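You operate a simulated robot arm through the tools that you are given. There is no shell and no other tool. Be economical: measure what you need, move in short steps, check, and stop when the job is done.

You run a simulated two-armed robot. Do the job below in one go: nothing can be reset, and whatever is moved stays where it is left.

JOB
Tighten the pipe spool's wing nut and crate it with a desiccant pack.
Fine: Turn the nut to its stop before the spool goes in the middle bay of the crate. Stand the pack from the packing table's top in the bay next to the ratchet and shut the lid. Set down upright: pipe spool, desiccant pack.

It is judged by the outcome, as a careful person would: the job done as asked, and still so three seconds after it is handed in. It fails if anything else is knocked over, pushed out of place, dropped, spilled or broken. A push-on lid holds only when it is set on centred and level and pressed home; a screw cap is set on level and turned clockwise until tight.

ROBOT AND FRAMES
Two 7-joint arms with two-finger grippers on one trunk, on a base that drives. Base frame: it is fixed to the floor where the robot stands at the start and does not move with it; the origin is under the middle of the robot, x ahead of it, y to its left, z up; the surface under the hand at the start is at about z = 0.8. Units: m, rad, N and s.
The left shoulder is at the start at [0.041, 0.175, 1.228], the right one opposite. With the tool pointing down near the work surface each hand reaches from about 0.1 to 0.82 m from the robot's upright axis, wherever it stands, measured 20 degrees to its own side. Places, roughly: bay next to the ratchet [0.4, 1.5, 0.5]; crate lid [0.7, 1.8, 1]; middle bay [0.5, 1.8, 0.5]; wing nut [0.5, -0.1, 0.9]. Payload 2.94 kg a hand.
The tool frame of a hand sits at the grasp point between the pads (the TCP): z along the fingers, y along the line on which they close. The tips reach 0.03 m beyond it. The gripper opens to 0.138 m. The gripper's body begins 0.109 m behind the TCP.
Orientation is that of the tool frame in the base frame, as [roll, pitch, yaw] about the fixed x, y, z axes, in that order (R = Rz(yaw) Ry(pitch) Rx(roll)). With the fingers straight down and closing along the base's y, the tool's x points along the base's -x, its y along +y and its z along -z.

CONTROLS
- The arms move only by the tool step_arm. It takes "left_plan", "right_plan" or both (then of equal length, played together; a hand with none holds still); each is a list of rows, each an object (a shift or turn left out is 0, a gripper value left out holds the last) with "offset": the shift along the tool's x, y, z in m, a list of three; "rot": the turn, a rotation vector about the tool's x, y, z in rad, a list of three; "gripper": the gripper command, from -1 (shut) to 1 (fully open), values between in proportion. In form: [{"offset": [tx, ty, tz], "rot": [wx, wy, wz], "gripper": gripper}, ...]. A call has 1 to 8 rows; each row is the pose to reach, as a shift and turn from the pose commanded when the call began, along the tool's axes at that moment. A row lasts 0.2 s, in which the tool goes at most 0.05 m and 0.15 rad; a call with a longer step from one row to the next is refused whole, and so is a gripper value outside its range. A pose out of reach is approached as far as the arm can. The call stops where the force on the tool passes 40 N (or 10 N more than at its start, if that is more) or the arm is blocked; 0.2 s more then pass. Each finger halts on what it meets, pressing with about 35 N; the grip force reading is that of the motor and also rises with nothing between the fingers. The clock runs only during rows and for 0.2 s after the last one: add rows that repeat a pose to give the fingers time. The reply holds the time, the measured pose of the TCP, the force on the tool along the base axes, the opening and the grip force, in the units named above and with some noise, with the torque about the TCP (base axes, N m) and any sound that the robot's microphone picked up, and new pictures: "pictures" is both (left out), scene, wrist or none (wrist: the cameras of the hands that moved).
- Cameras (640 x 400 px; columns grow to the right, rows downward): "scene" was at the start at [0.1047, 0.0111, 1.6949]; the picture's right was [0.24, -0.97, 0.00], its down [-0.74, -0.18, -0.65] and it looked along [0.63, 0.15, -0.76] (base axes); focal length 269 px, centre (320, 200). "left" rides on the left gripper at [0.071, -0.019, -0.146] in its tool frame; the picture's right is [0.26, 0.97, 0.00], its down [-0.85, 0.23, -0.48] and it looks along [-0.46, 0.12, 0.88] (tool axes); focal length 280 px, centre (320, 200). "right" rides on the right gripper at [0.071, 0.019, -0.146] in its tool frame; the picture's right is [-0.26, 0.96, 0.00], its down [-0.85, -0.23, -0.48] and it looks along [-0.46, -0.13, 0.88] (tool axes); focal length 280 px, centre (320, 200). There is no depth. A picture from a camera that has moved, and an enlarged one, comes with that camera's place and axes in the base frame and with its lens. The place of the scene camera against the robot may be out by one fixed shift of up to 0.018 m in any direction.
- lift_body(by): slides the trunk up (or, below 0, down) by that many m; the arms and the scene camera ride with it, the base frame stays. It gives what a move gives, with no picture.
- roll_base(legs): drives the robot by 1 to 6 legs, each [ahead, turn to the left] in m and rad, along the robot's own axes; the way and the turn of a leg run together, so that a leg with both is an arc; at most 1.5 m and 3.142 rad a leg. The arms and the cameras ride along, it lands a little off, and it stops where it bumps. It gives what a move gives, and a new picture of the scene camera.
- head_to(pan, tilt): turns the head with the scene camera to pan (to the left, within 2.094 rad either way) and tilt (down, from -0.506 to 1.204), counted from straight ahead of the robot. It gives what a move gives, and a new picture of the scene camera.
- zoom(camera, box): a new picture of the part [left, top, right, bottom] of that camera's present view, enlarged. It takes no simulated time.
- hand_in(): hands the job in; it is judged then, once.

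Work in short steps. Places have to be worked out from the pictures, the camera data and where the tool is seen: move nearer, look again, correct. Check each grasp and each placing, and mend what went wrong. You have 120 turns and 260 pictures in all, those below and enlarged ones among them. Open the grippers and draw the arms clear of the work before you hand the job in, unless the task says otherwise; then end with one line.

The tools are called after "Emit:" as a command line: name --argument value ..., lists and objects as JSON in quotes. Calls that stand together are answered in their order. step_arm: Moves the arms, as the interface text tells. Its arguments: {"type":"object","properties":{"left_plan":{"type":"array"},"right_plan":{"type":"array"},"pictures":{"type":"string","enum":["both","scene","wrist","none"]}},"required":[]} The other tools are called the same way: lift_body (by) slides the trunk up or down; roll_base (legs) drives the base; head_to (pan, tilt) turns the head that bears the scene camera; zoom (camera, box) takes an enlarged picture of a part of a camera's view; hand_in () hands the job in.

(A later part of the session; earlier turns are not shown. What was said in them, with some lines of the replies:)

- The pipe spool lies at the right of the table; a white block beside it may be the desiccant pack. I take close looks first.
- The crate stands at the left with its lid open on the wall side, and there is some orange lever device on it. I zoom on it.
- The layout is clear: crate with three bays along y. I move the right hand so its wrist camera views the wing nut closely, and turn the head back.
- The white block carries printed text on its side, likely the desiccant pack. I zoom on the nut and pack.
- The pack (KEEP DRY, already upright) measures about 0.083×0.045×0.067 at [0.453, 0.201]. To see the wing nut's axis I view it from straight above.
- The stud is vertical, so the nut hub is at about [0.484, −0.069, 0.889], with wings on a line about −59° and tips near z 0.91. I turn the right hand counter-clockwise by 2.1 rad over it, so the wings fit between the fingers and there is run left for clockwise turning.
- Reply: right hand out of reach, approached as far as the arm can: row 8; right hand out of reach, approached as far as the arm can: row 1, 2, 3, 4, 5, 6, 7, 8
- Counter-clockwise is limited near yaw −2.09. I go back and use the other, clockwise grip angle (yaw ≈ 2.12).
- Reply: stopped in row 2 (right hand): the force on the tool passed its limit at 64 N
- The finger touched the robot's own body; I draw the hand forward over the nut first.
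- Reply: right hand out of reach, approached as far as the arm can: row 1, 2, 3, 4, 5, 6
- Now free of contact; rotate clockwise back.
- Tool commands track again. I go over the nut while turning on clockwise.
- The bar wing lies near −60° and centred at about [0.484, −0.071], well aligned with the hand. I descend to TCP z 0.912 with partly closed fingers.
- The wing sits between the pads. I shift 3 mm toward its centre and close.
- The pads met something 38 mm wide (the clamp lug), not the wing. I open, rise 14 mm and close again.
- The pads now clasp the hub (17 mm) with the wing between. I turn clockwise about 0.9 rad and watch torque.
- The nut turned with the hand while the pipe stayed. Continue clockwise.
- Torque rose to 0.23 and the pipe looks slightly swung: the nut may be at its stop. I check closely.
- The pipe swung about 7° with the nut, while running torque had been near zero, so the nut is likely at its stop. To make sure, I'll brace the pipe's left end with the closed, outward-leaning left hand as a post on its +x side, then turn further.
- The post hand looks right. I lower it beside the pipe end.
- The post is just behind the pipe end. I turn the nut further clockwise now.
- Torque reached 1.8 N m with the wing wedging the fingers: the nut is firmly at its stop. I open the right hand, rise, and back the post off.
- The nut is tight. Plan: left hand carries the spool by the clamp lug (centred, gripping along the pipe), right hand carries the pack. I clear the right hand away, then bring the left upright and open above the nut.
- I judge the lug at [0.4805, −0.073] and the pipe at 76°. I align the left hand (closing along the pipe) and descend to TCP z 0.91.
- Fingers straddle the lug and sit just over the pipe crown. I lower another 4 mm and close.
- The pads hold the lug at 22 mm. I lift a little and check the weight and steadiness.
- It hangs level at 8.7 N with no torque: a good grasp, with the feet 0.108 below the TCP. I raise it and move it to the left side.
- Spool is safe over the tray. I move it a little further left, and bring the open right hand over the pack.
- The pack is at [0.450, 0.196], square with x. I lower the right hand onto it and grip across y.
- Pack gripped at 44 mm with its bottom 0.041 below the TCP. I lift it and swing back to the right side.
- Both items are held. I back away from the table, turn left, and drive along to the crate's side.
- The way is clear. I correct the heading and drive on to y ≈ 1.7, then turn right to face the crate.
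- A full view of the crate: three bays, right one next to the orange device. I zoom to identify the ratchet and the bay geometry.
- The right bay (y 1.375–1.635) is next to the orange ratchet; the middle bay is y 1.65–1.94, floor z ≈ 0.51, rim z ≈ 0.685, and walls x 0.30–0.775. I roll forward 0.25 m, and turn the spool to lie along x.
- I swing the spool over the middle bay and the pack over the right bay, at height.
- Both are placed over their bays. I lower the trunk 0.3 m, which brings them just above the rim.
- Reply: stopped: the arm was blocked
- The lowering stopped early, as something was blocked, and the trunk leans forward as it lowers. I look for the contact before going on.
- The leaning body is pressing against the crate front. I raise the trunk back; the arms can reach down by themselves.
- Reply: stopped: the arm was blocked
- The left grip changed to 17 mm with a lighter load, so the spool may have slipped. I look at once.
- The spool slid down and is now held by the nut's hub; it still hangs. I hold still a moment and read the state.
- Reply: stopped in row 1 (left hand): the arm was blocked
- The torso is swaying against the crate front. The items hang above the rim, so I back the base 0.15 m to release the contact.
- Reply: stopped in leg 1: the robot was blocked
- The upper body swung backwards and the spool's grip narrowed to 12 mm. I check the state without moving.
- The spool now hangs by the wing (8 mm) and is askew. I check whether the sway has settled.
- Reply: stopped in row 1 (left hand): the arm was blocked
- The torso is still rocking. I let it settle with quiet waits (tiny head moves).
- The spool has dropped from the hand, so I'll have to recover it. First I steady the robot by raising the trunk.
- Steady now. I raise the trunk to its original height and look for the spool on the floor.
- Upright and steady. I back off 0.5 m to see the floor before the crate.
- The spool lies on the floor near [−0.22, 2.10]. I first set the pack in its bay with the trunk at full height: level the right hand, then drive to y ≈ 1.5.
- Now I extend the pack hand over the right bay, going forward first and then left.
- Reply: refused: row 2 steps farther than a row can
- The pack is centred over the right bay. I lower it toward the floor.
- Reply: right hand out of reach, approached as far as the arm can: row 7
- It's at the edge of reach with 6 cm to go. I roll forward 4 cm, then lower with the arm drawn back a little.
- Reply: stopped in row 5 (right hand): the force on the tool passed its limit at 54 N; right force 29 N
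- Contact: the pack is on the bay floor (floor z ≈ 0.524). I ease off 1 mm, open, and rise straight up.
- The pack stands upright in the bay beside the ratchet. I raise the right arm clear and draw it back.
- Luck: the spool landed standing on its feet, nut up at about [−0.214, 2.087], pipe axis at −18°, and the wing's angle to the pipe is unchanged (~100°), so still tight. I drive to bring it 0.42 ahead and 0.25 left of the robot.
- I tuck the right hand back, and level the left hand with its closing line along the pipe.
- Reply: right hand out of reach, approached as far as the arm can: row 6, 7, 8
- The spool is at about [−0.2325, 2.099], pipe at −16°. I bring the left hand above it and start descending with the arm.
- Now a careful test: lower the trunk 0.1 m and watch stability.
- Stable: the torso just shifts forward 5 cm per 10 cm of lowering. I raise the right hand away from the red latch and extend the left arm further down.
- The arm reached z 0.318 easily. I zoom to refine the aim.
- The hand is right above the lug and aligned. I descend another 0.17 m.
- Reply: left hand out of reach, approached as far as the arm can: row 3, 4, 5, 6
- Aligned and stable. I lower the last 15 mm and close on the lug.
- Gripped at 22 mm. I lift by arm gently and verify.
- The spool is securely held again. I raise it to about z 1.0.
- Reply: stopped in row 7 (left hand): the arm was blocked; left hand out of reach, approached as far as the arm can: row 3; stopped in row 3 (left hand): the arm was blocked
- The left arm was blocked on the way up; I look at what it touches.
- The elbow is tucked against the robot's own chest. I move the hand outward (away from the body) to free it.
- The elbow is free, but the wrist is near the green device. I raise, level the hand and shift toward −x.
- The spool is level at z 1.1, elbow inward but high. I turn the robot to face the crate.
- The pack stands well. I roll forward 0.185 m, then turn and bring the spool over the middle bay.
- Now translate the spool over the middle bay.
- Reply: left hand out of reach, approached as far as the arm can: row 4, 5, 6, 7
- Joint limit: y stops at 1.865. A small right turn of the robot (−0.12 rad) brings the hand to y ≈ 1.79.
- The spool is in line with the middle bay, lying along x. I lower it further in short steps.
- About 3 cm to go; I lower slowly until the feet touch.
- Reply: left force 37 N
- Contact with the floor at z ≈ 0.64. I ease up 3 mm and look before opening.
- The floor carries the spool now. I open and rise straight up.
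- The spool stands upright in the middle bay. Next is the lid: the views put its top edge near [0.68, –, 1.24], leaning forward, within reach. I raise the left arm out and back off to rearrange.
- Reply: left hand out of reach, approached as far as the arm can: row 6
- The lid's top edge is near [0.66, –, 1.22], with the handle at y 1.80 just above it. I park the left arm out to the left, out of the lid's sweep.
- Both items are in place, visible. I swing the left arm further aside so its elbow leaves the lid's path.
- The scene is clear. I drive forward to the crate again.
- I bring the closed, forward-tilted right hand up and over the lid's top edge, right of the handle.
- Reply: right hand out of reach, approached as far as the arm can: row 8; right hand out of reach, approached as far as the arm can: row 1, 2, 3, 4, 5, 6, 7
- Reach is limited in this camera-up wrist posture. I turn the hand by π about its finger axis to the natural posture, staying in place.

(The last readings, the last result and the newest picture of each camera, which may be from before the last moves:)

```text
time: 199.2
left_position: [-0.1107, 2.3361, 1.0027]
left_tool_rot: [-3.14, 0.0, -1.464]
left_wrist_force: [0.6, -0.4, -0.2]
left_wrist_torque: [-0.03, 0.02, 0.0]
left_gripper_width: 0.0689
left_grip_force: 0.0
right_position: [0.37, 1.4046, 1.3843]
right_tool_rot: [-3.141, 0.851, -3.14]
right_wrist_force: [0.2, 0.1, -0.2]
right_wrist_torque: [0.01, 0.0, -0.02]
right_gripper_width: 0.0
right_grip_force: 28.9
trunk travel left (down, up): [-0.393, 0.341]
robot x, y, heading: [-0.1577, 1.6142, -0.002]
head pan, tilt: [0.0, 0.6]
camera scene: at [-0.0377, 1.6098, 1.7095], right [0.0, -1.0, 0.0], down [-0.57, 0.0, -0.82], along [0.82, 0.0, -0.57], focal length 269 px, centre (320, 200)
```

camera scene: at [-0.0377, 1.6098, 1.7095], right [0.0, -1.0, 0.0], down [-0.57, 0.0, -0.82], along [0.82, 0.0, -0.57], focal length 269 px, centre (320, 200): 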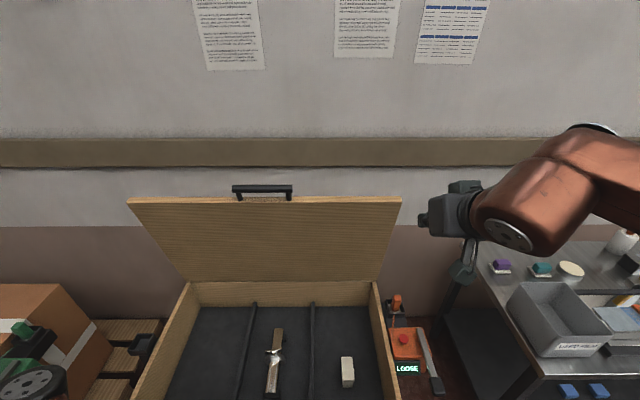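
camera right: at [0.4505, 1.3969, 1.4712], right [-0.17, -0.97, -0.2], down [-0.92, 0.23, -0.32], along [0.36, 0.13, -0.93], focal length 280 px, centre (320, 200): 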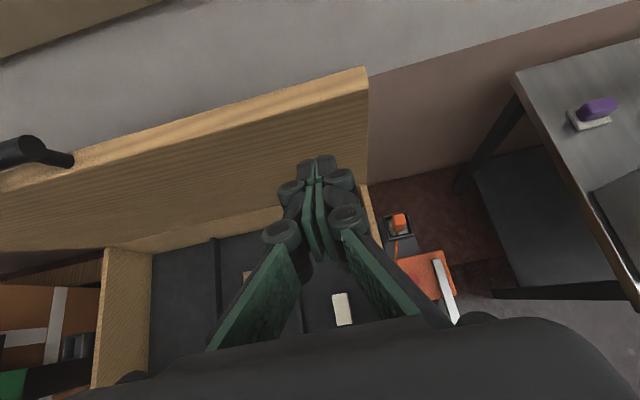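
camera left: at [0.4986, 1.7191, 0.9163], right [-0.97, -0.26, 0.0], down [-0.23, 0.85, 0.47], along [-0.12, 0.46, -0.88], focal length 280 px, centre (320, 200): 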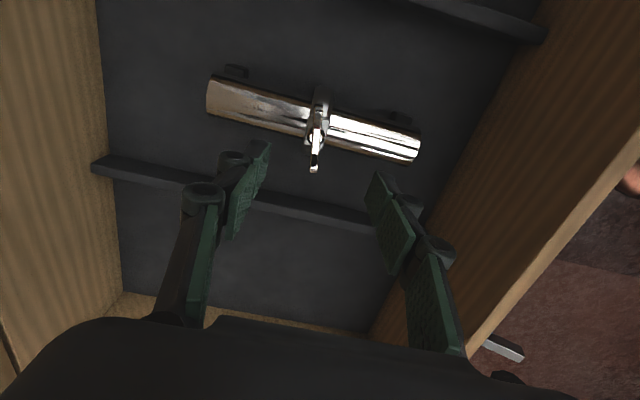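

Natural posture now. I move forward over the lid's top edge.

Emit:
step_arm --right_plan '[{"offset": [-0.024, 0.023, 0.032]}, {"offset": [-0.048, 0.046, 0.064]}, {"offset": [-0.073, 0.069, 0.096]}, {"offset": [-0.097, 0.092, 0.128]}, {"offset": [-0.121, 0.115, 0.16]}, {"offset": [-0.145, 0.138, 0.192]}, {"offset": [-0.17, 0.16, 0.224]}]' --pictures "none"

Emit:
step_arm --right_plan '[{"offset": [-0.024, 0.008, 0.03]}, {"offset": [-0.048, 0.016, 0.06]}, {"offset": [-0.07, 0.024, 0.09]}, {"offset": [-0.09, 0.032, 0.115]}]'

```text
time: 200.8
left_position: [-0.1116, 2.3346, 1.0028]
left_tool_rot: [-3.14, -0.002, -1.464]
left_wrist_force: [0.4, 0.2, 0.1]
left_wrist_torque: [0.03, 0.02, 0.01]
left_gripper_width: 0.0691
left_grip_force: 0.0
right_position: [0.497, 1.4249, 1.3458]
right_tool_rot: [3.137, 0.851, 3.139]
right_wrist_force: [-0.1, 0.6, -0.2]
right_wrist_torque: [0.0, -0.01, -0.02]
right_gripper_width: 0.0002
right_grip_force: 27.9
right hand out of reach, approached as far as the arm can: row 3, 4, 5, 6, 7
trunk travel left (down, up): [-0.393, 0.341]
robot x, y, heading: [-0.1594, 1.6211, 0.003]
head pan, tilt: [0.0, 0.6]
```

```text
time: 201.8
left_position: [-0.1087, 2.335, 1.0039]
left_tool_rot: [3.141, 0.001, -1.463]
left_wrist_force: [0.0, -0.4, -0.4]
left_wrist_torque: [0.02, 0.07, 0.01]
left_gripper_width: 0.0689
left_grip_force: 0.1
right_position: [0.555, 1.3823, 1.3004]
right_tool_rot: [3.137, 0.849, 3.139]
right_wrist_force: [0.4, -0.2, 0.6]
right_wrist_torque: [0.0, 0.06, 0.04]
right_gripper_width: 0.0
right_grip_force: 27.5
right hand out of reach, approached as far as the arm can: row 1, 2, 3, 4
trunk travel left (down, up): [-0.393, 0.341]
robot x, y, heading: [-0.1595, 1.6173, -0.002]
head pan, tilt: [0.0, 0.6]
camera scene: at [-0.0345, 1.6086, 1.7093], right [0.0, -1.0, 0.0], down [-0.57, 0.0, -0.82], along [0.82, 0.0, -0.57], focal length 269 px, centre (320, 200)
camera right: at [0.4004, 1.4007, 1.3431], right [0.17, 0.96, 0.2], down [0.2, -0.23, 0.95], along [0.96, -0.12, -0.24], focal length 280 px, centre (320, 200)
```

scene: 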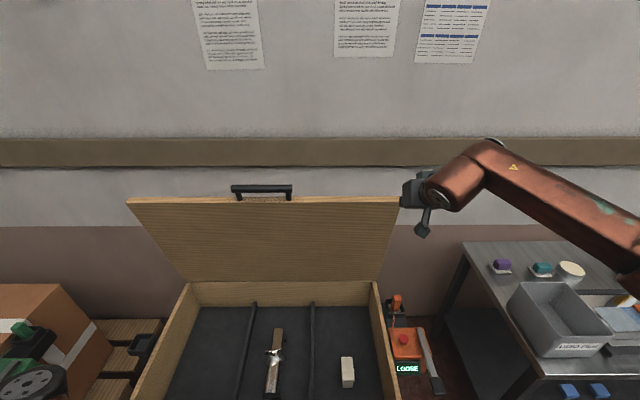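
right: 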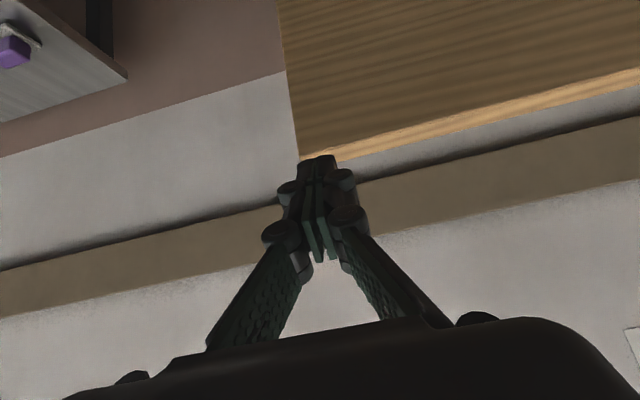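

Still short of the edge. Turning the base left brings the right shoulder ~9 cm forward, so I retract a little, turn 0.5 rad, and advance 4 cm.

Emit:
step_arm --right_plan '[{"offset": [0, 0, -0.045]}, {"offset": [0, 0, -0.09]}, {"offset": [0, -0.03, -0.12]}]' --pictures "none"

Emit:
roll_base --legs '[[0.04, 0], [0, 0.5]]'

```text
time: 202.6
left_position: [-0.1133, 2.3339, 1.0042]
left_tool_rot: [-3.138, 0.0, -1.463]
left_wrist_force: [-1.4, 0.1, -0.1]
left_wrist_torque: [0.01, -0.08, 0.0]
left_gripper_width: 0.069
left_grip_force: 0.1
right_position: [0.4604, 1.3495, 1.3836]
right_tool_rot: [3.136, 0.851, 3.139]
right_wrist_force: [0.4, -1.6, -0.4]
right_wrist_torque: [0.03, -0.02, 0.02]
right_gripper_width: 0.0001
right_grip_force: 28.4
trunk travel left (down, up): [-0.393, 0.341]
robot x, y, heading: [-0.1608, 1.6173, -0.002]
head pan, tilt: [0.0, 0.6]
```

```text
time: 204.9
left_position: [-0.4276, 2.2662, 1.0024]
left_tool_rot: [-3.14, -0.001, -0.954]
left_wrist_force: [0.1, 0.1, -0.1]
left_wrist_torque: [0.0, 0.0, -0.01]
left_gripper_width: 0.0687
left_grip_force: 0.1
right_position: [0.553, 1.6895, 1.3828]
right_tool_rot: [3.141, 0.853, -2.632]
right_wrist_force: [-1.4, 0.0, -0.8]
right_wrist_torque: [0.0, -0.03, -0.03]
right_gripper_width: 0.0
right_grip_force: 28.3
trunk travel left (down, up): [-0.393, 0.341]
robot x, y, heading: [-0.1193, 1.6172, 0.511]
head pan, tilt: [0.0, 0.6]
camera scene: at [-0.0133, 1.6666, 1.7095], right [0.49, -0.87, 0.0], down [-0.49, -0.28, -0.82], along [0.72, 0.4, -0.57], focal length 269 px, centre (320, 200)
```

scene: 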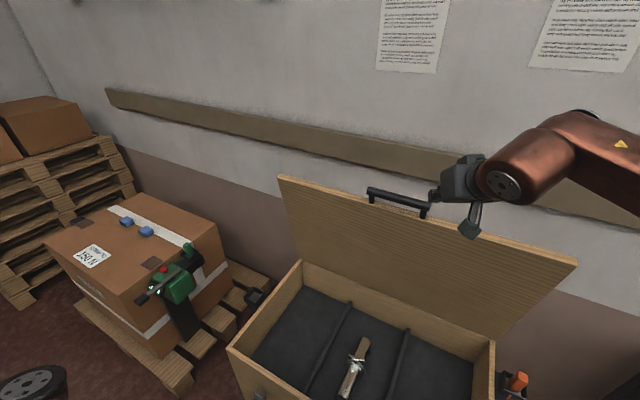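

The shoulder is nearer now. I move the fingers over the edge, right of the handle, to beyond the lid.

Emit:
step_arm --right_plan '[{"offset": [-0.002, -0.045, 0.01]}, {"offset": [-0.01, -0.085, 0.036]}, {"offset": [-0.02, -0.125, 0.066]}, {"offset": [-0.032, -0.162, 0.098]}, {"offset": [-0.044, -0.197, 0.131]}]'

```text
refused: row 3 steps farther than a row can; nothing moved
```

Emit:
step_arm --right_plan '[{"offset": [-0.002, -0.04, 0.005]}, {"offset": [-0.01, -0.075, 0.03]}, {"offset": [-0.018, -0.108, 0.056]}, {"offset": [-0.026, -0.14, 0.082]}, {"offset": [-0.035, -0.17, 0.107]}, {"offset": [-0.044, -0.197, 0.131]}]'

```text
time: 206.3
left_position: [-0.4252, 2.2681, 1.0024]
left_tool_rot: [-3.14, -0.002, -0.954]
left_wrist_force: [0.2, -0.2, -0.2]
left_wrist_torque: [-0.11, 0.06, -0.02]
left_gripper_width: 0.069
left_grip_force: 0.1
right_position: [0.7492, 1.5821, 1.3234]
right_tool_rot: [-3.14, 0.849, -2.638]
right_wrist_force: [0.2, 0.8, 0.7]
right_wrist_torque: [-0.11, 0.08, -0.06]
right_gripper_width: 0.0
right_grip_force: 27.7
right hand out of reach, approached as far as the arm can: row 6
trunk travel left (down, up): [-0.393, 0.341]
robot x, y, heading: [-0.1174, 1.6191, 0.507]
head pan, tilt: [0.0, 0.6]
camera scene: at [-0.0108, 1.6671, 1.7093], right [0.49, -0.87, 0.0], down [-0.5, -0.28, -0.82], along [0.72, 0.4, -0.57], focal length 269 px, centre (320, 200)
camera right: at [0.6031, 1.5234, 1.3654], right [-0.31, 0.93, 0.2], down [0.29, -0.1, 0.95], along [0.91, 0.35, -0.23], focal length 280 px, centre (320, 200)
```

scene: 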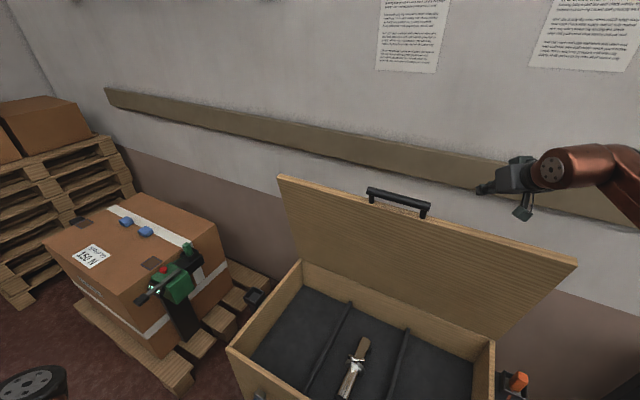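
right: 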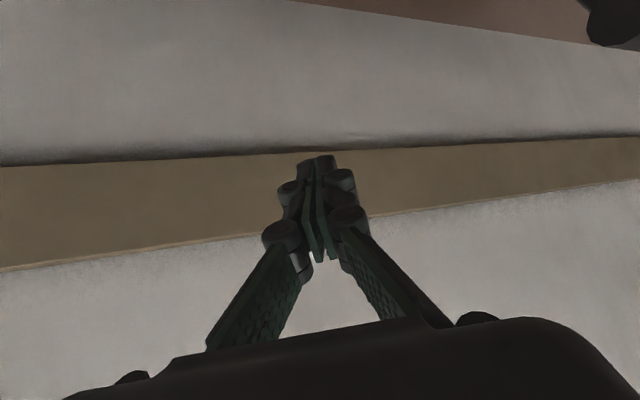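

Fingers are past the lid's edge. I lower 0.13 m so they hook behind it.

Emit:
step_arm --right_plan '[{"offset": [0.03, 0, 0.026]}, {"offset": [0.06, 0, 0.053]}, {"offset": [0.08, 0, 0.07]}, {"offset": [0.098, 0, 0.086]}]'

```text
time: 207.3
left_position: [-0.4273, 2.2673, 1.0019]
left_tool_rot: [-3.139, -0.001, -0.955]
left_wrist_force: [-0.3, 0.0, -0.3]
left_wrist_torque: [-0.04, -0.02, 0.04]
left_gripper_width: 0.0692
left_grip_force: 0.1
right_position: [0.7461, 1.5837, 1.194]
right_tool_rot: [3.138, 0.852, -2.635]
right_wrist_force: [1.0, -0.5, 2.5]
right_wrist_torque: [0.05, 0.28, 0.11]
right_gripper_width: 0.0
right_grip_force: 28.5
trunk travel left (down, up): [-0.393, 0.341]
robot x, y, heading: [-0.1165, 1.6158, 0.506]
head pan, tilt: [0.0, 0.6]
camera scene: at [-0.0132, 1.666, 1.7096], right [0.49, -0.87, 0.0], down [-0.49, -0.27, -0.82], along [0.72, 0.4, -0.57], focal length 269 px, centre (320, 200)
camera right: at [0.6008, 1.5243, 1.2362], right [-0.32, 0.93, 0.2], down [0.29, -0.11, 0.95], along [0.9, 0.36, -0.23], focal length 280 px, centre (320, 200)
```

scene: 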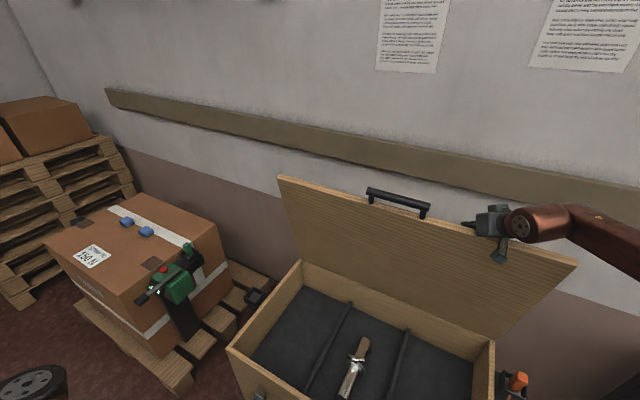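
right: 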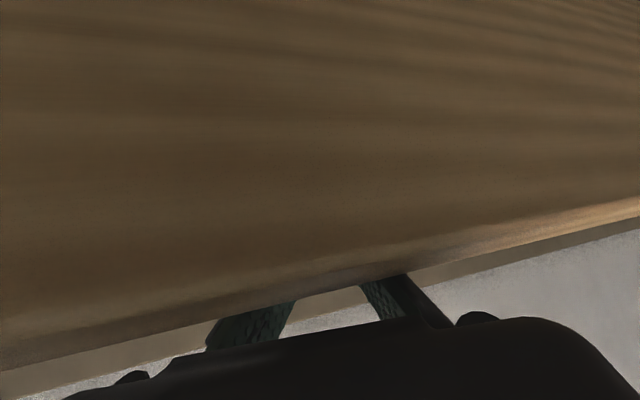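

The fingers are hooked behind the lid. I pull toward the robot along its arc.

Emit:
step_arm --right_plan '[{"offset": [0.025, 0.015, -0.014]}, {"offset": [0.05, 0.03, -0.027]}, {"offset": [0.078, 0.045, -0.04]}, {"offset": [0.106, 0.06, -0.051]}, {"offset": [0.134, 0.0756, -0.062]}]' --pictures "scene"

```text
time: 208.5
left_position: [-0.4284, 2.267, 1.0027]
left_tool_rot: [-3.14, -0.002, -0.957]
left_wrist_force: [-0.5, -0.4, 0.2]
left_wrist_torque: [0.03, 0.01, 0.03]
left_gripper_width: 0.0691
left_grip_force: 0.0
right_position: [0.59, 1.5839, 1.134]
right_tool_rot: [3.139, 0.849, -2.636]
right_wrist_force: [-0.2, -0.4, 0.2]
right_wrist_torque: [-0.01, 0.0, -0.04]
right_gripper_width: 0.0
right_grip_force: 28.4
trunk travel left (down, up): [-0.393, 0.341]
robot x, y, heading: [-0.1185, 1.6171, 0.509]
head pan, tilt: [0.0, 0.6]
camera scene: at [-0.0135, 1.6657, 1.7095], right [0.49, -0.87, 0.0], down [-0.49, -0.27, -0.83], along [0.72, 0.4, -0.56], focal length 269 px, centre (320, 200)
```

scene: 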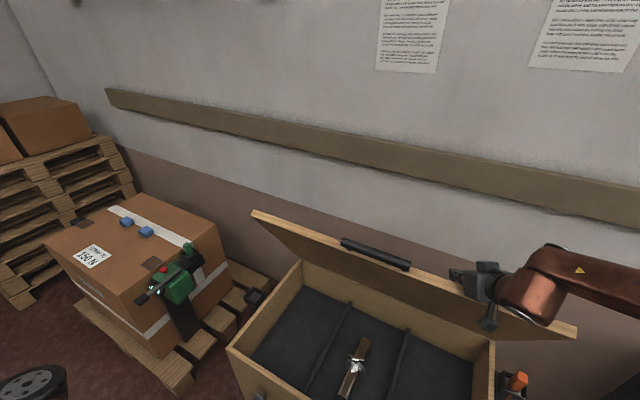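

The lid follows and stays by friction. I pull on to about 50°.

Emit:
step_arm --right_plan '[{"offset": [0.033, 0.016, -0.006]}, {"offset": [0.068, 0.031, -0.01]}, {"offset": [0.104, 0.045, -0.013]}, {"offset": [0.14, 0.059, -0.015]}, {"offset": [0.1765, 0.0712, -0.015]}]' --pictures "scene"

```text
time: 209.7
left_position: [-0.4286, 2.2669, 1.0029]
left_tool_rot: [-3.138, -0.001, -0.955]
left_wrist_force: [0.9, 1.5, -0.5]
left_wrist_torque: [-0.04, -0.01, 0.02]
left_gripper_width: 0.069
left_grip_force: 0.1
right_position: [0.444, 1.5849, 1.0128]
right_tool_rot: [3.138, 0.849, -2.634]
right_wrist_force: [-0.2, 0.4, -0.3]
right_wrist_torque: [-0.04, 0.01, -0.06]
right_gripper_width: 0.0
right_grip_force: 28.4
trunk travel left (down, up): [-0.393, 0.341]
robot x, y, heading: [-0.1167, 1.6171, 0.503]
head pan, tilt: [0.0, 0.6]
camera scene: at [-0.0135, 1.6667, 1.7095], right [0.49, -0.87, 0.0], down [-0.49, -0.28, -0.82], along [0.72, 0.4, -0.57], focal length 269 px, centre (320, 200)
```

scene: 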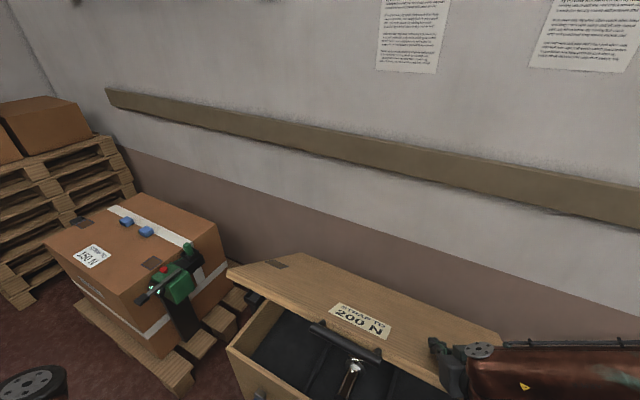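

The lid is at about 60° from vertical. I lift the hand free, turn the fingers down, and then press the lid from above.

Emit:
step_arm --right_plan '[{"offset": [-0.034, 0, -0.03]}, {"offset": [-0.068, 0, -0.06], "rot": [0, 0.13, 0]}, {"offset": [-0.102, 0, -0.09], "rot": [0, 0.27, 0]}, {"offset": [-0.13, 0, -0.115], "rot": [0, 0.41, 0]}, {"offset": [-0.13, 0, -0.115], "rot": [0, 0.55, 0]}, {"offset": [-0.13, 0, -0.115], "rot": [0, 0.69, 0]}, {"offset": [-0.13, 0, -0.115], "rot": [0, 0.84, 0]}, {"offset": [-0.13, 0, -0.115], "rot": [0, 0.84, 0]}]' --pictures "none"

Emit:
head_to --pan -0.4 --tilt 0.85

```text
time: 211.5
left_position: [-0.4282, 2.2661, 1.0033]
left_tool_rot: [-3.141, -0.003, -0.955]
left_wrist_force: [-0.4, 0.4, -0.1]
left_wrist_torque: [0.02, 0.0, 0.0]
left_gripper_width: 0.0689
left_grip_force: 0.0
right_position: [0.4437, 1.5827, 1.1858]
right_tool_rot: [3.139, 0.011, -2.63]
right_wrist_force: [-0.9, -0.1, 0.4]
right_wrist_torque: [0.0, 0.0, -0.01]
right_gripper_width: 0.0
right_grip_force: 28.0
trunk travel left (down, up): [-0.393, 0.341]
robot x, y, heading: [-0.1205, 1.6156, 0.511]
head pan, tilt: [0.0, 0.6]
```

```text
time: 212.3
left_position: [-0.4284, 2.2667, 1.004]
left_tool_rot: [-3.139, -0.001, -0.954]
left_wrist_force: [-0.5, 0.3, 0.3]
left_wrist_torque: [-0.03, -0.03, 0.0]
left_gripper_width: 0.0691
left_grip_force: 0.1
right_position: [0.4449, 1.584, 1.1852]
right_tool_rot: [3.141, 0.01, -2.631]
right_wrist_force: [-0.2, 0.7, -0.6]
right_wrist_torque: [0.0, -0.01, 0.02]
right_gripper_width: 0.0001
right_grip_force: 28.4
trunk travel left (down, up): [-0.393, 0.341]
robot x, y, heading: [-0.1212, 1.6177, 0.508]
head pan, tilt: [-0.4, 0.85]
camera scene: at [-0.0126, 1.6313, 1.6887], right [0.11, -0.99, 0.0], down [-0.75, -0.08, -0.66], along [0.66, 0.07, -0.75], focal length 269 px, centre (320, 200)
```

scene: 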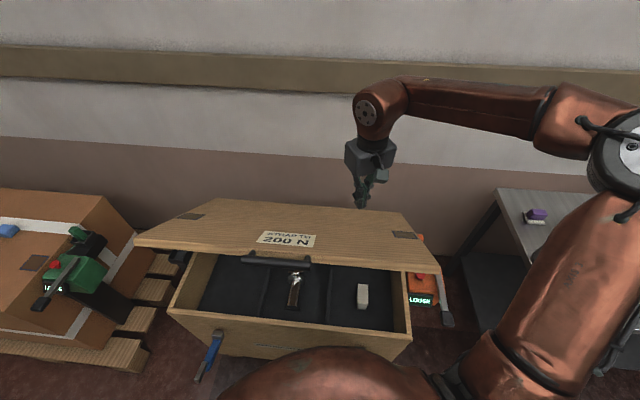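

The lid sits half-closed with the hand above it. I press straight down.

Emit:
step_arm --right_plan '[{"offset": [0, 0, 0.045]}, {"offset": [0, 0, 0.09]}, {"offset": [0, 0, 0.135]}, {"offset": [0, 0, 0.18]}, {"offset": [0, 0, 0.225]}, {"offset": [0, 0, 0.265]}, {"offset": [0, 0, 0.295]}, {"offset": [0, 0, 0.325]}]' --pictures "none"

Emit:
step_arm --right_plan '[{"offset": [0, 0, 0.03]}, {"offset": [0, 0, 0.06]}, {"offset": [0, 0, 0.085]}, {"offset": [0, 0, 0.105]}, {"offset": [0, 0, 0.125]}]' --pictures "scene"

```text
time: 214.2
left_position: [-0.4274, 2.267, 1.0039]
left_tool_rot: [-3.14, -0.001, -0.953]
left_wrist_force: [-0.2, -0.8, -0.1]
left_wrist_torque: [0.03, 0.02, -0.02]
left_gripper_width: 0.069
left_grip_force: 0.1
right_position: [0.4395, 1.5668, 0.8798]
right_tool_rot: [3.139, 0.014, -2.63]
right_wrist_force: [0.2, -0.1, 0.1]
right_wrist_torque: [0.01, 0.0, -0.02]
right_gripper_width: 0.0
right_grip_force: 28.6
right hand out of reach, approached as far as the arm can: row 7, 8
trunk travel left (down, up): [-0.393, 0.341]
robot x, y, heading: [-0.1188, 1.6163, 0.506]
head pan, tilt: [-0.4, 0.85]
```

```text
time: 215.3
left_position: [-0.427, 2.267, 1.0028]
left_tool_rot: [-3.14, -0.003, -0.954]
left_wrist_force: [0.2, 0.1, 0.5]
left_wrist_torque: [-0.02, 0.03, 0.01]
left_gripper_width: 0.0689
left_grip_force: 0.0
right_position: [0.4279, 1.5212, 0.8385]
right_tool_rot: [3.139, 0.009, -2.629]
right_wrist_force: [0.2, -0.4, -0.3]
right_wrist_torque: [0.02, 0.01, -0.01]
right_gripper_width: 0.0001
right_grip_force: 28.1
right hand out of reach, approached as far as the arm can: row 1, 2, 3, 4, 5
trunk travel left (down, up): [-0.393, 0.341]
robot x, y, heading: [-0.1201, 1.6165, 0.515]
head pan, tilt: [-0.4, 0.85]
camera scene: at [-0.0125, 1.6312, 1.6887], right [0.11, -0.99, 0.0], down [-0.75, -0.08, -0.66], along [0.66, 0.07, -0.75], focal length 269 px, centre (320, 200)
```

scene: 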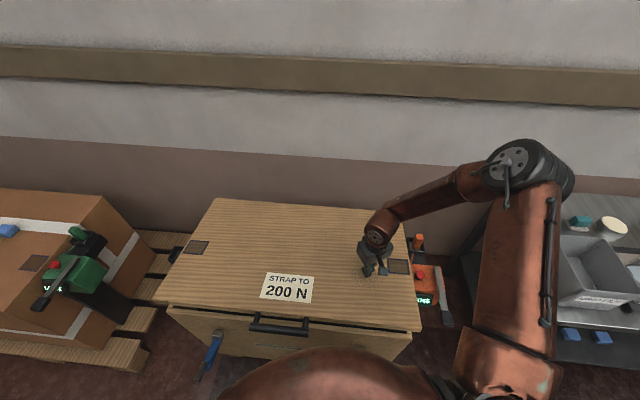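

The lid is almost down, but the arm hits a joint limit. I raise the hand, turn the base straight again, and press the rest.

Emit:
step_arm --right_plan '[{"offset": [0, 0, -0.05]}, {"offset": [0, 0, -0.1]}, {"offset": [0, 0, -0.15]}, {"offset": [0, 0, -0.2]}]' --pictures "none"

Emit:
roll_base --legs '[[0, -0.51]]'

```text
time: 216.3
left_position: [-0.4278, 2.2671, 1.0035]
left_tool_rot: [-3.14, -0.002, -0.954]
left_wrist_force: [-0.2, -0.4, 0.1]
left_wrist_torque: [0.03, -0.05, -0.01]
left_gripper_width: 0.069
left_grip_force: 0.0
right_position: [0.4251, 1.5172, 1.0352]
right_tool_rot: [3.14, 0.01, -2.632]
right_wrist_force: [0.4, 0.7, 0.0]
right_wrist_torque: [0.03, -0.02, 0.03]
right_gripper_width: 0.0004
right_grip_force: 28.4
trunk travel left (down, up): [-0.393, 0.341]
robot x, y, heading: [-0.1169, 1.6169, 0.505]
head pan, tilt: [-0.4, 0.85]
```

```text
time: 218.2
left_position: [-0.0681, 2.3349, 1.0024]
left_tool_rot: [-3.14, -0.002, -1.47]
left_wrist_force: [-0.1, 0.6, -0.8]
left_wrist_torque: [0.03, 0.02, -0.01]
left_gripper_width: 0.0688
left_grip_force: 0.1
right_position: [0.3064, 1.262, 1.0332]
right_tool_rot: [3.139, 0.011, 3.137]
right_wrist_force: [-0.3, -0.2, 0.1]
right_wrist_torque: [0.03, -0.01, 0.01]
right_gripper_width: 0.0
right_grip_force: 28.0
trunk travel left (down, up): [-0.393, 0.341]
robot x, y, heading: [-0.1209, 1.6164, -0.011]
head pan, tilt: [-0.4, 0.85]
camera scene: at [-0.0148, 1.578, 1.6886], right [-0.4, -0.92, 0.0], down [-0.69, 0.3, -0.66], along [0.61, -0.26, -0.75], focal length 269 px, centre (320, 200)
```

scene: 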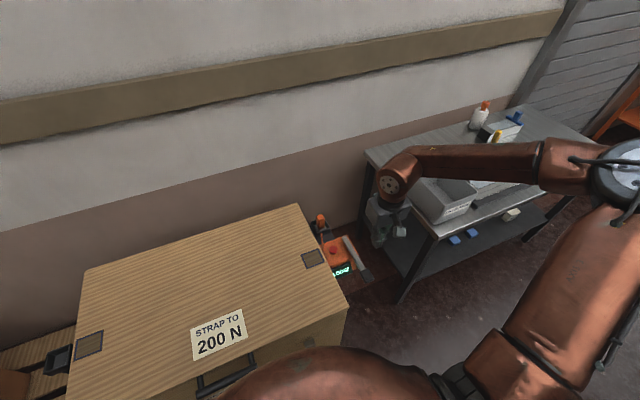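

I bring the hand back over the lid and press down until it seats.

Emit:
step_arm --right_plan '[{"offset": [-0.015, 0.042, 0]}, {"offset": [-0.03, 0.084, 0]}, {"offset": [-0.045, 0.126, 0]}, {"offset": [-0.06, 0.168, 0]}, {"offset": [-0.075, 0.21, 0]}, {"offset": [-0.09, 0.252, 0]}, {"offset": [-0.105, 0.294, 0.01]}, {"offset": [-0.115, 0.32, 0.04]}]' --pictures "none"

Emit:
step_arm --right_plan '[{"offset": [0, 0, 0.04]}, {"offset": [0, 0, 0.08]}, {"offset": [0, 0, 0.12]}, {"offset": [0, 0, 0.16]}, {"offset": [0, 0, 0.19]}, {"offset": [0, 0, 0.22]}, {"offset": [0, 0, 0.24]}, {"offset": [0, 0, 0.255]}]' --pictures "none"

Emit:
head_to --pan 0.0 --tilt 0.95

```text
time: 220.0
left_position: [-0.0673, 2.3355, 1.0027]
left_tool_rot: [-3.14, -0.002, -1.469]
left_wrist_force: [-0.1, -0.4, -0.2]
left_wrist_torque: [0.01, 0.01, 0.0]
left_gripper_width: 0.0692
left_grip_force: 0.1
right_position: [0.354, 1.4128, 1.0434]
right_tool_rot: [3.139, 0.012, 3.136]
right_wrist_force: [-0.2, 0.4, -0.5]
right_wrist_torque: [-0.01, -0.01, -0.02]
right_gripper_width: 0.0
right_grip_force: 28.3
right hand out of reach, approached as far as the arm can: row 4, 5, 6, 7, 8
trunk travel left (down, up): [-0.393, 0.341]
robot x, y, heading: [-0.1202, 1.6183, -0.007]
head pan, tilt: [-0.4, 0.85]
```

```text
time: 221.8
left_position: [-0.0671, 2.3354, 1.0028]
left_tool_rot: [-3.14, -0.001, -1.469]
left_wrist_force: [0.6, -0.5, 0.1]
left_wrist_torque: [-0.01, 0.02, -0.02]
left_gripper_width: 0.0693
left_grip_force: 0.0
right_position: [0.3067, 1.3432, 0.8908]
right_tool_rot: [3.136, 0.012, 3.138]
right_wrist_force: [0.7, -0.4, 0.3]
right_wrist_torque: [0.01, 0.0, 0.01]
right_gripper_width: 0.0
right_grip_force: 28.6
right hand out of reach, approached as far as the arm can: row 1, 2, 3, 4, 5, 6, 7, 8
trunk travel left (down, up): [-0.393, 0.341]
robot x, y, heading: [-0.1175, 1.6182, -0.012]
head pan, tilt: [-0.4, 0.85]
```

```text
time: 222.7
left_position: [-0.0672, 2.336, 1.0033]
left_tool_rot: [-3.139, -0.003, -1.468]
left_wrist_force: [0.6, 0.1, 0.4]
left_wrist_torque: [-0.01, -0.02, -0.02]
left_gripper_width: 0.0689
left_grip_force: 0.0
right_position: [0.3072, 1.3434, 0.8916]
right_tool_rot: [3.138, 0.012, 3.136]
right_wrist_force: [-0.1, -0.1, 0.3]
right_wrist_torque: [0.04, 0.0, -0.03]
right_gripper_width: 0.0
right_grip_force: 28.3
trunk travel left (down, up): [-0.393, 0.341]
robot x, y, heading: [-0.1162, 1.617, -0.005]
head pan, tilt: [0.0, 0.949]
camera scene: at [-0.0139, 1.6088, 1.6811], right [-0.01, -1.0, 0.0], down [-0.81, 0.01, -0.58], along [0.58, -0.01, -0.81], focal length 269 px, centre (320, 200)
```

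scene: 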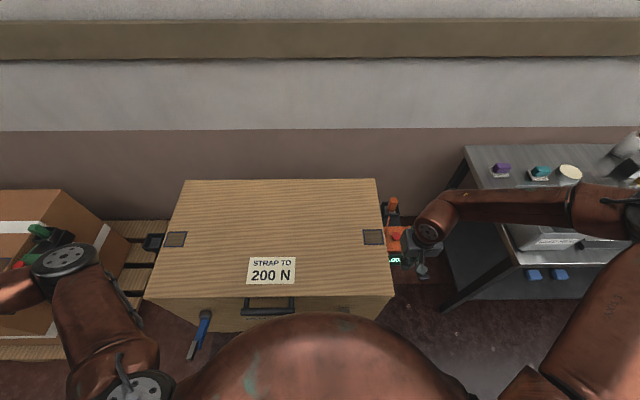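

The right arm's wrist branch limits it here. The camera-forward posture (yaw 0) worked in this area before, so I raise the hand and turn it back.

Emit:
step_arm --right_plan '[{"offset": [0, 0, -0.03], "rot": [0, 0, 0.14]}, {"offset": [0, 0, -0.06], "rot": [0, 0, 0.28]}, {"offset": [0, 0, -0.09], "rot": [0, 0, 0.42]}, {"offset": [0, 0, -0.12], "rot": [0, 0, 0.56]}, {"offset": [0, 0, -0.15], "rot": [0, 0, 0.7]}, {"offset": [0, 0, -0.15], "rot": [0, 0, 0.84]}, {"offset": [0, 0, -0.15], "rot": [0, 0, 0.98]}, {"offset": [0, 0, -0.15], "rot": [0, 0, 1.12]}]' --pictures "none"

Emit:
step_arm --right_plan '[{"rot": [0, 0, 0.14]}, {"rot": [0, 0, 0.28]}, {"rot": [0, 0, 0.42]}, {"rot": [0, 0, 0.56]}, {"rot": [0, 0, 0.7]}, {"rot": [0, 0, 0.84]}, {"rot": [0, 0, 0.98]}, {"rot": [0, 0, 1.12]}]' --pictures "none"

Emit:
step_arm --right_plan '[{"rot": [0, 0, 0.14]}, {"rot": [0, 0, 0.28]}, {"rot": [0, 0, 0.42]}, {"rot": [0, 0, 0.56]}, {"rot": [0, 0, 0.7]}, {"rot": [0, 0, 0.84]}, {"rot": [0, 0, 0.9]}]' --pictures "none"

Emit:
step_arm --right_plan '[{"offset": [0.025, -0.04, 0]}, {"offset": [0.05, -0.08, 0]}, {"offset": [0.075, -0.12, 0]}, {"offset": [0.1, -0.16, 0]}, {"offset": [0.11, -0.2, 0]}, {"offset": [0.11, -0.22, 0]}]' --pictures "scene"

```text
time: 224.5
left_position: [-0.0674, 2.335, 1.003]
left_tool_rot: [-3.139, -0.003, -1.469]
left_wrist_force: [0.1, 0.0, 0.0]
left_wrist_torque: [-0.02, 0.02, 0.02]
left_gripper_width: 0.0688
left_grip_force: 0.1
right_position: [0.3042, 1.3392, 1.0443]
right_tool_rot: [3.133, 0.003, 2.015]
right_wrist_force: [-0.7, 0.3, 0.1]
right_wrist_torque: [0.03, 0.03, 0.0]
right_gripper_width: 0.0
right_grip_force: 28.8
trunk travel left (down, up): [-0.393, 0.341]
robot x, y, heading: [-0.1225, 1.6139, -0.012]
head pan, tilt: [0.0, 0.949]
```

```text
time: 226.3
left_position: [-0.0677, 2.3355, 1.0031]
left_tool_rot: [-3.14, -0.001, -1.469]
left_wrist_force: [0.2, -0.2, -0.3]
left_wrist_torque: [-0.02, 0.02, -0.01]
left_gripper_width: 0.0692
left_grip_force: 0.0
right_position: [0.3055, 1.3385, 1.043]
right_tool_rot: [3.136, -0.008, 0.893]
right_wrist_force: [-0.3, -0.1, 1.2]
right_wrist_torque: [0.02, 0.02, 0.0]
right_gripper_width: 0.0
right_grip_force: 28.9
trunk travel left (down, up): [-0.393, 0.341]
robot x, y, heading: [-0.1161, 1.6166, -0.006]
head pan, tilt: [0.0, 0.949]
```

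```text
time: 227.9
left_position: [-0.067, 2.3344, 1.0017]
left_tool_rot: [-3.139, -0.001, -1.469]
left_wrist_force: [-1.0, -0.3, 0.1]
left_wrist_torque: [-0.03, -0.02, 0.03]
left_gripper_width: 0.0688
left_grip_force: 0.1
right_position: [0.306, 1.3386, 1.045]
right_tool_rot: [-3.141, -0.011, -0.004]
right_wrist_force: [0.1, -0.4, 0.5]
right_wrist_torque: [-0.02, 0.02, 0.01]
right_gripper_width: 0.0
right_grip_force: 28.1
trunk travel left (down, up): [-0.393, 0.341]
robot x, y, heading: [-0.1196, 1.6167, -0.005]
head pan, tilt: [0.0, 0.949]
```

```text
time: 229.3
left_position: [-0.0675, 2.3345, 1.0028]
left_tool_rot: [-3.139, -0.001, -1.469]
left_wrist_force: [-0.4, -0.4, -0.7]
left_wrist_torque: [0.02, 0.02, -0.01]
left_gripper_width: 0.0691
left_grip_force: 0.0
right_position: [0.3516, 1.4183, 1.0511]
right_tool_rot: [-3.139, -0.013, -0.004]
right_wrist_force: [-0.3, 0.0, -0.3]
right_wrist_torque: [-0.01, -0.01, -0.01]
right_gripper_width: 0.0002
right_grip_force: 28.7
right hand out of reach, approached as far as the arm can: row 2, 3, 4, 5, 6
trunk travel left (down, up): [-0.393, 0.341]
robot x, y, heading: [-0.119, 1.6166, -0.01]
head pan, tilt: [0.0, 0.949]
camera scene: at [-0.0136, 1.609, 1.6811], right [-0.01, -1.0, 0.0], down [-0.81, 0.01, -0.58], along [0.58, 0.0, -0.81], focal length 269 px, centre (320, 200)
```

scene: 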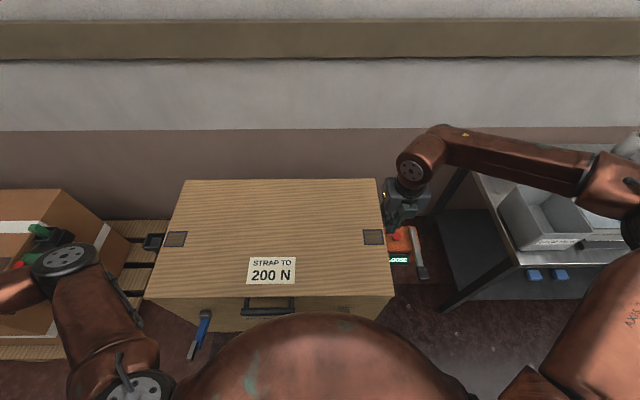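

The right arm's branch can't go further inward. The left arm previously reached the middle down to z 0.64, so I bring it over the lid, fist closed, to press.

Emit:
step_arm --left_plan '[{"offset": [0.037, -0.031, 0], "gripper": -1}, {"offset": [0.074, -0.062, 0]}, {"offset": [0.111, -0.093, 0]}, {"offset": [0.148, -0.123, 0]}, {"offset": [0.185, -0.154, 0]}, {"offset": [0.222, -0.185, 0]}, {"offset": [0.259, -0.216, 0]}, {"offset": [0.296, -0.247, 0]}]' --pictures "none"

Emit:
step_arm --left_plan '[{"offset": [0.037, -0.031, 0]}, {"offset": [0.074, -0.062, 0]}, {"offset": [0.111, -0.093, 0]}, {"offset": [0.148, -0.123, 0]}, {"offset": [0.185, -0.154, 0]}, {"offset": [0.222, -0.185, 0]}, {"offset": [0.255, -0.21, 0]}]' --pictures "scene"

```text
time: 231.1
left_position: [0.2111, 2.063, 1.0049]
left_tool_rot: [-3.138, 0.0, -1.467]
left_wrist_force: [0.5, -0.5, 0.5]
left_wrist_torque: [0.04, 0.0, 0.0]
left_gripper_width: 0.0
left_grip_force: 28.5
right_position: [0.3502, 1.4162, 1.0506]
right_tool_rot: [-3.137, -0.011, -0.005]
right_wrist_force: [1.3, -0.3, -0.1]
right_wrist_torque: [0.01, 0.0, -0.02]
right_gripper_width: 0.0
right_grip_force: 28.1
trunk travel left (down, up): [-0.393, 0.341]
robot x, y, heading: [-0.1157, 1.6173, -0.008]
head pan, tilt: [0.0, 0.949]
```

```text
time: 232.7
left_position: [0.4442, 1.8979, 1.0253]
left_tool_rot: [3.141, -0.001, -1.467]
left_wrist_force: [0.3, -0.5, 0.4]
left_wrist_torque: [0.06, -0.03, 0.03]
left_gripper_width: 0.0
left_grip_force: 28.2
left hand out of reach, approached as far as the arm can: row 4, 5, 6, 7
right_position: [0.3512, 1.4163, 1.0499]
right_tool_rot: [-3.136, -0.013, -0.003]
right_wrist_force: [1.0, -0.4, -0.3]
right_wrist_torque: [-0.01, 0.02, -0.01]
right_gripper_width: 0.0
right_grip_force: 28.8
trunk travel left (down, up): [-0.393, 0.341]
robot x, y, heading: [-0.12, 1.615, -0.009]
head pan, tilt: [0.0, 0.949]
camera scene: at [-0.0132, 1.6068, 1.6811], right [-0.01, -1.0, 0.0], down [-0.81, 0.01, -0.58], along [0.58, 0.0, -0.81], focal length 269 px, centre (320, 200)
```

scene: 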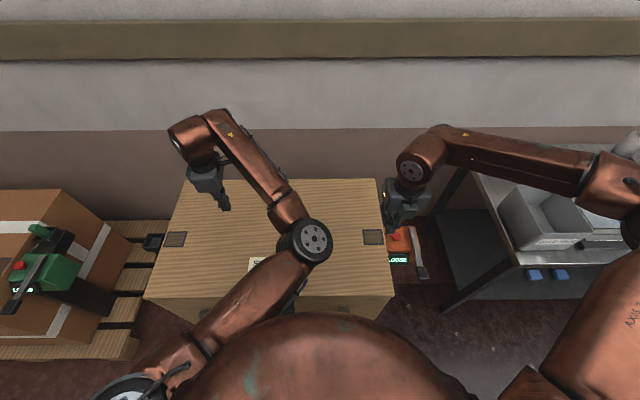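

In position. I press down with the left fist until the lid seats.

Emit:
step_arm --left_plan '[{"offset": [0, 0, 0.045]}, {"offset": [0, 0, 0.09]}, {"offset": [0, 0, 0.135]}, {"offset": [0, 0, 0.175]}, {"offset": [0, 0, 0.21]}, {"offset": [0, 0, 0.24]}, {"offset": [0, 0, 0.265]}, {"offset": [0, 0, 0.285]}]' --pictures "none"

Emit:
step_arm --left_plan '[{"offset": [0, 0, 0.01]}, {"offset": [0, 0, 0.02]}, {"offset": [0, 0, 0.03]}, {"offset": [0, 0, 0.04]}]' --pictures "scene"

```text
time: 234.4
left_position: [0.4602, 1.9199, 0.7764]
left_tool_rot: [-3.103, 0.022, -1.446]
left_wrist_force: [-7.7, -3.8, 14.2]
left_wrist_torque: [-0.33, 0.27, -0.04]
left_gripper_width: 0.0002
left_grip_force: 28.2
left hand out of reach, approached as far as the arm can: row 1, 2
right_position: [0.3515, 1.4167, 1.0492]
right_tool_rot: [-3.138, -0.013, -0.005]
right_wrist_force: [1.1, 0.0, -0.4]
right_wrist_torque: [-0.05, 0.04, 0.01]
right_gripper_width: 0.0002
right_grip_force: 28.7
trunk travel left (down, up): [-0.393, 0.341]
robot x, y, heading: [-0.1185, 1.6167, -0.007]
head pan, tilt: [0.0, 0.949]
stopped in row 8 (left hand): the force on the tool passed its limit at 55 N (the readings are from after the stop); the commanded pose is now the measured one
```

```text
time: 234.9
left_position: [0.4633, 1.9209, 0.7767]
left_tool_rot: [-3.09, 0.027, -1.444]
left_wrist_force: [-12.6, -5.3, 25.4]
left_wrist_torque: [-0.45, 0.45, -0.12]
left_gripper_width: 0.0
left_grip_force: 28.5
right_position: [0.3504, 1.4179, 1.0513]
right_tool_rot: [-3.136, -0.014, -0.002]
right_wrist_force: [0.3, 0.8, -0.6]
right_wrist_torque: [-0.01, 0.07, -0.02]
right_gripper_width: 0.0002
right_grip_force: 27.9
trunk travel left (down, up): [-0.393, 0.341]
robot x, y, heading: [-0.1183, 1.6179, -0.002]
head pan, tilt: [0.0, 0.949]
stopped in row 2 (left hand): the force on the tool passed its limit at 52 N (the readings are from after the stop); the commanded pose is now the measured one
camera scene: at [-0.0153, 1.6068, 1.6814], right [-0.01, -1.0, 0.0], down [-0.81, 0.01, -0.58], along [0.58, 0.0, -0.81], focal length 269 px, centre (320, 200)
```

scene: 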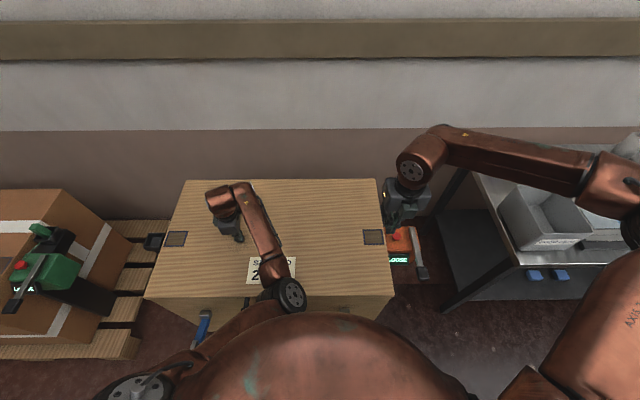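

Firm contact twice at 50 N with no motion, and the surface (z ≈ 0.746) is level with the front edge, so the lid is down. I raise the hand, back off, and check.

Emit:
step_arm --left_plan '[{"offset": [0, 0, -0.04]}, {"offset": [0, 0, -0.08]}, {"offset": [0, 0, -0.12]}, {"offset": [0, 0, -0.16]}, {"offset": [0, 0, -0.2]}, {"offset": [0, 0, -0.23]}]' --pictures "none"

Emit:
roll_base --legs '[[-0.75, 0]]'

Emit:
head_to --pan -0.1 --tilt 0.75

Emit:
zoom --camera "scene" --box '[180, 130, 420, 330]'

```text
time: 236.3
left_position: [0.4524, 1.912, 1.0034]
left_tool_rot: [-3.093, 0.025, -1.445]
left_wrist_force: [0.2, 0.2, 0.1]
left_wrist_torque: [0.0, -0.03, 0.01]
left_gripper_width: 0.0
left_grip_force: 28.7
right_position: [0.3519, 1.4176, 1.0502]
right_tool_rot: [-3.137, -0.013, -0.001]
right_wrist_force: [-0.2, 0.5, 0.2]
right_wrist_torque: [-0.01, 0.0, -0.04]
right_gripper_width: 0.0
right_grip_force: 28.3
trunk travel left (down, up): [-0.393, 0.341]
robot x, y, heading: [-0.1184, 1.6166, -0.008]
head pan, tilt: [0.0, 0.949]
```

```text
time: 240.4
left_position: [-0.3018, 1.9168, 1.0032]
left_tool_rot: [-3.09, 0.025, -1.447]
left_wrist_force: [0.0, 0.1, -0.4]
left_wrist_torque: [0.0, 0.0, -0.01]
left_gripper_width: 0.0001
left_grip_force: 28.7
right_position: [-0.4045, 1.4228, 1.0513]
right_tool_rot: [-3.136, -0.013, -0.003]
right_wrist_force: [0.1, -0.1, -1.0]
right_wrist_torque: [0.02, 0.01, 0.0]
right_gripper_width: 0.0
right_grip_force: 28.0
trunk travel left (down, up): [-0.393, 0.341]
robot x, y, heading: [-0.8729, 1.6208, -0.009]
head pan, tilt: [0.0, 0.949]
camera scene: at [-0.7701, 1.6137, 1.6812], right [-0.01, -1.0, 0.0], down [-0.81, 0.01, -0.58], along [0.58, 0.0, -0.81], focal length 269 px, centre (320, 200)
```

scene: 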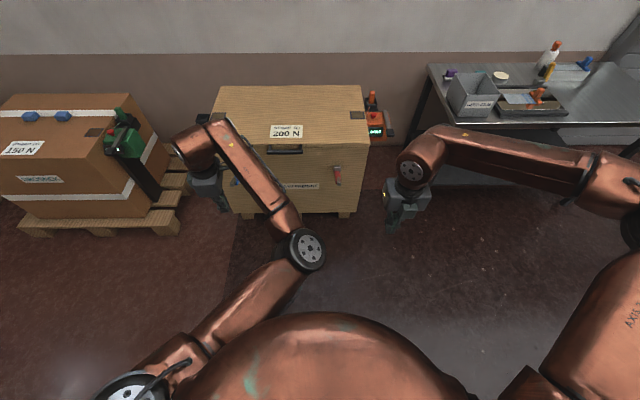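

```text
time: 241.1
left_position: [-0.3017, 1.9164, 1.0022]
left_tool_rot: [-3.094, 0.023, -1.447]
left_wrist_force: [1.3, 0.6, 0.4]
left_wrist_torque: [0.02, -0.02, 0.01]
left_gripper_width: 0.0
left_grip_force: 28.6
right_position: [-0.4045, 1.4225, 1.0503]
right_tool_rot: [-3.137, -0.014, -0.005]
right_wrist_force: [0.0, 0.0, -0.8]
right_wrist_torque: [0.02, 0.01, 0.0]
right_gripper_width: 0.0
right_grip_force: 28.6
trunk travel left (down, up): [-0.393, 0.341]
robot x, y, heading: [-0.8778, 1.6248, -0.009]
head pan, tilt: [-0.099, 0.75]
camera scene: at [-0.7595, 1.6055, 1.6966], right [-0.11, -0.99, 0.0], down [-0.68, 0.07, -0.73], along [0.73, -0.08, -0.68], focal length 269 px, centre (320, 200)
```

scene: 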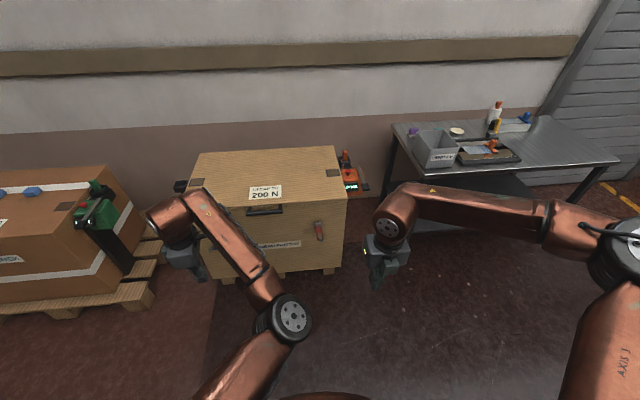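

```text
2.00 times, centred on (300, 230) of scene
camera zoom: at [-0.7595, 1.6055, 1.6966], right [-0.11, -0.99, 0.0], down [-0.68, 0.07, -0.73], along [0.73, -0.08, -0.68], focal length 537 px, centre (360, 140)
```

zoom: 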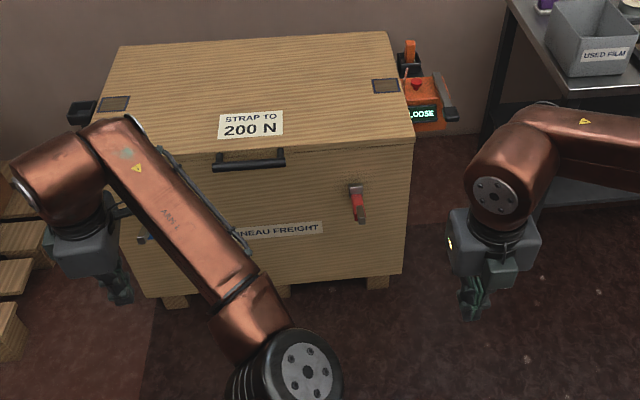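

The lid lies flush and shut on the crate. I open both grippers, well clear of the work, and hand in.

Emit:
step_arm --left_plan '[{"gripper": 0.5}, {"gripper": 0.5}, {"gripper": 0.5}, {"gripper": 0.5}, {"gripper": 0.5}]' --right_plan '[{"gripper": 0.5}, {"gripper": 0.5}, {"gripper": 0.5}, {"gripper": 0.5}, {"gripper": 0.5}]' --pictures "none"

Emit:
hand_in

```text
time: 242.3
left_position: [-0.3002, 1.9171, 1.0026]
left_tool_rot: [-3.095, 0.024, -1.446]
left_wrist_force: [0.4, -0.6, -0.2]
left_wrist_torque: [0.01, -0.03, 0.01]
left_gripper_width: 0.1036
left_grip_force: 0.2
right_position: [-0.4043, 1.4229, 1.0497]
right_tool_rot: [-3.137, -0.012, -0.002]
right_wrist_force: [-0.2, 0.2, -0.2]
right_wrist_torque: [-0.01, -0.02, 0.01]
right_gripper_width: 0.1036
right_grip_force: 0.5
trunk travel left (down, up): [-0.393, 0.341]
robot x, y, heading: [-0.8785, 1.6243, -0.013]
head pan, tilt: [-0.099, 0.75]
```

```text
The job is handed in.
```

The job is handed in: nut turned to its stop, spool upright in the middle bay, pack upright in the bay by the ratchet, lid shut. The spool was dropped to the floor once on the way, about 0.9 m. It landed on its feet with no damage I could see and the wing at the same angle, but I did not re-test the nut's tightness afterwards.
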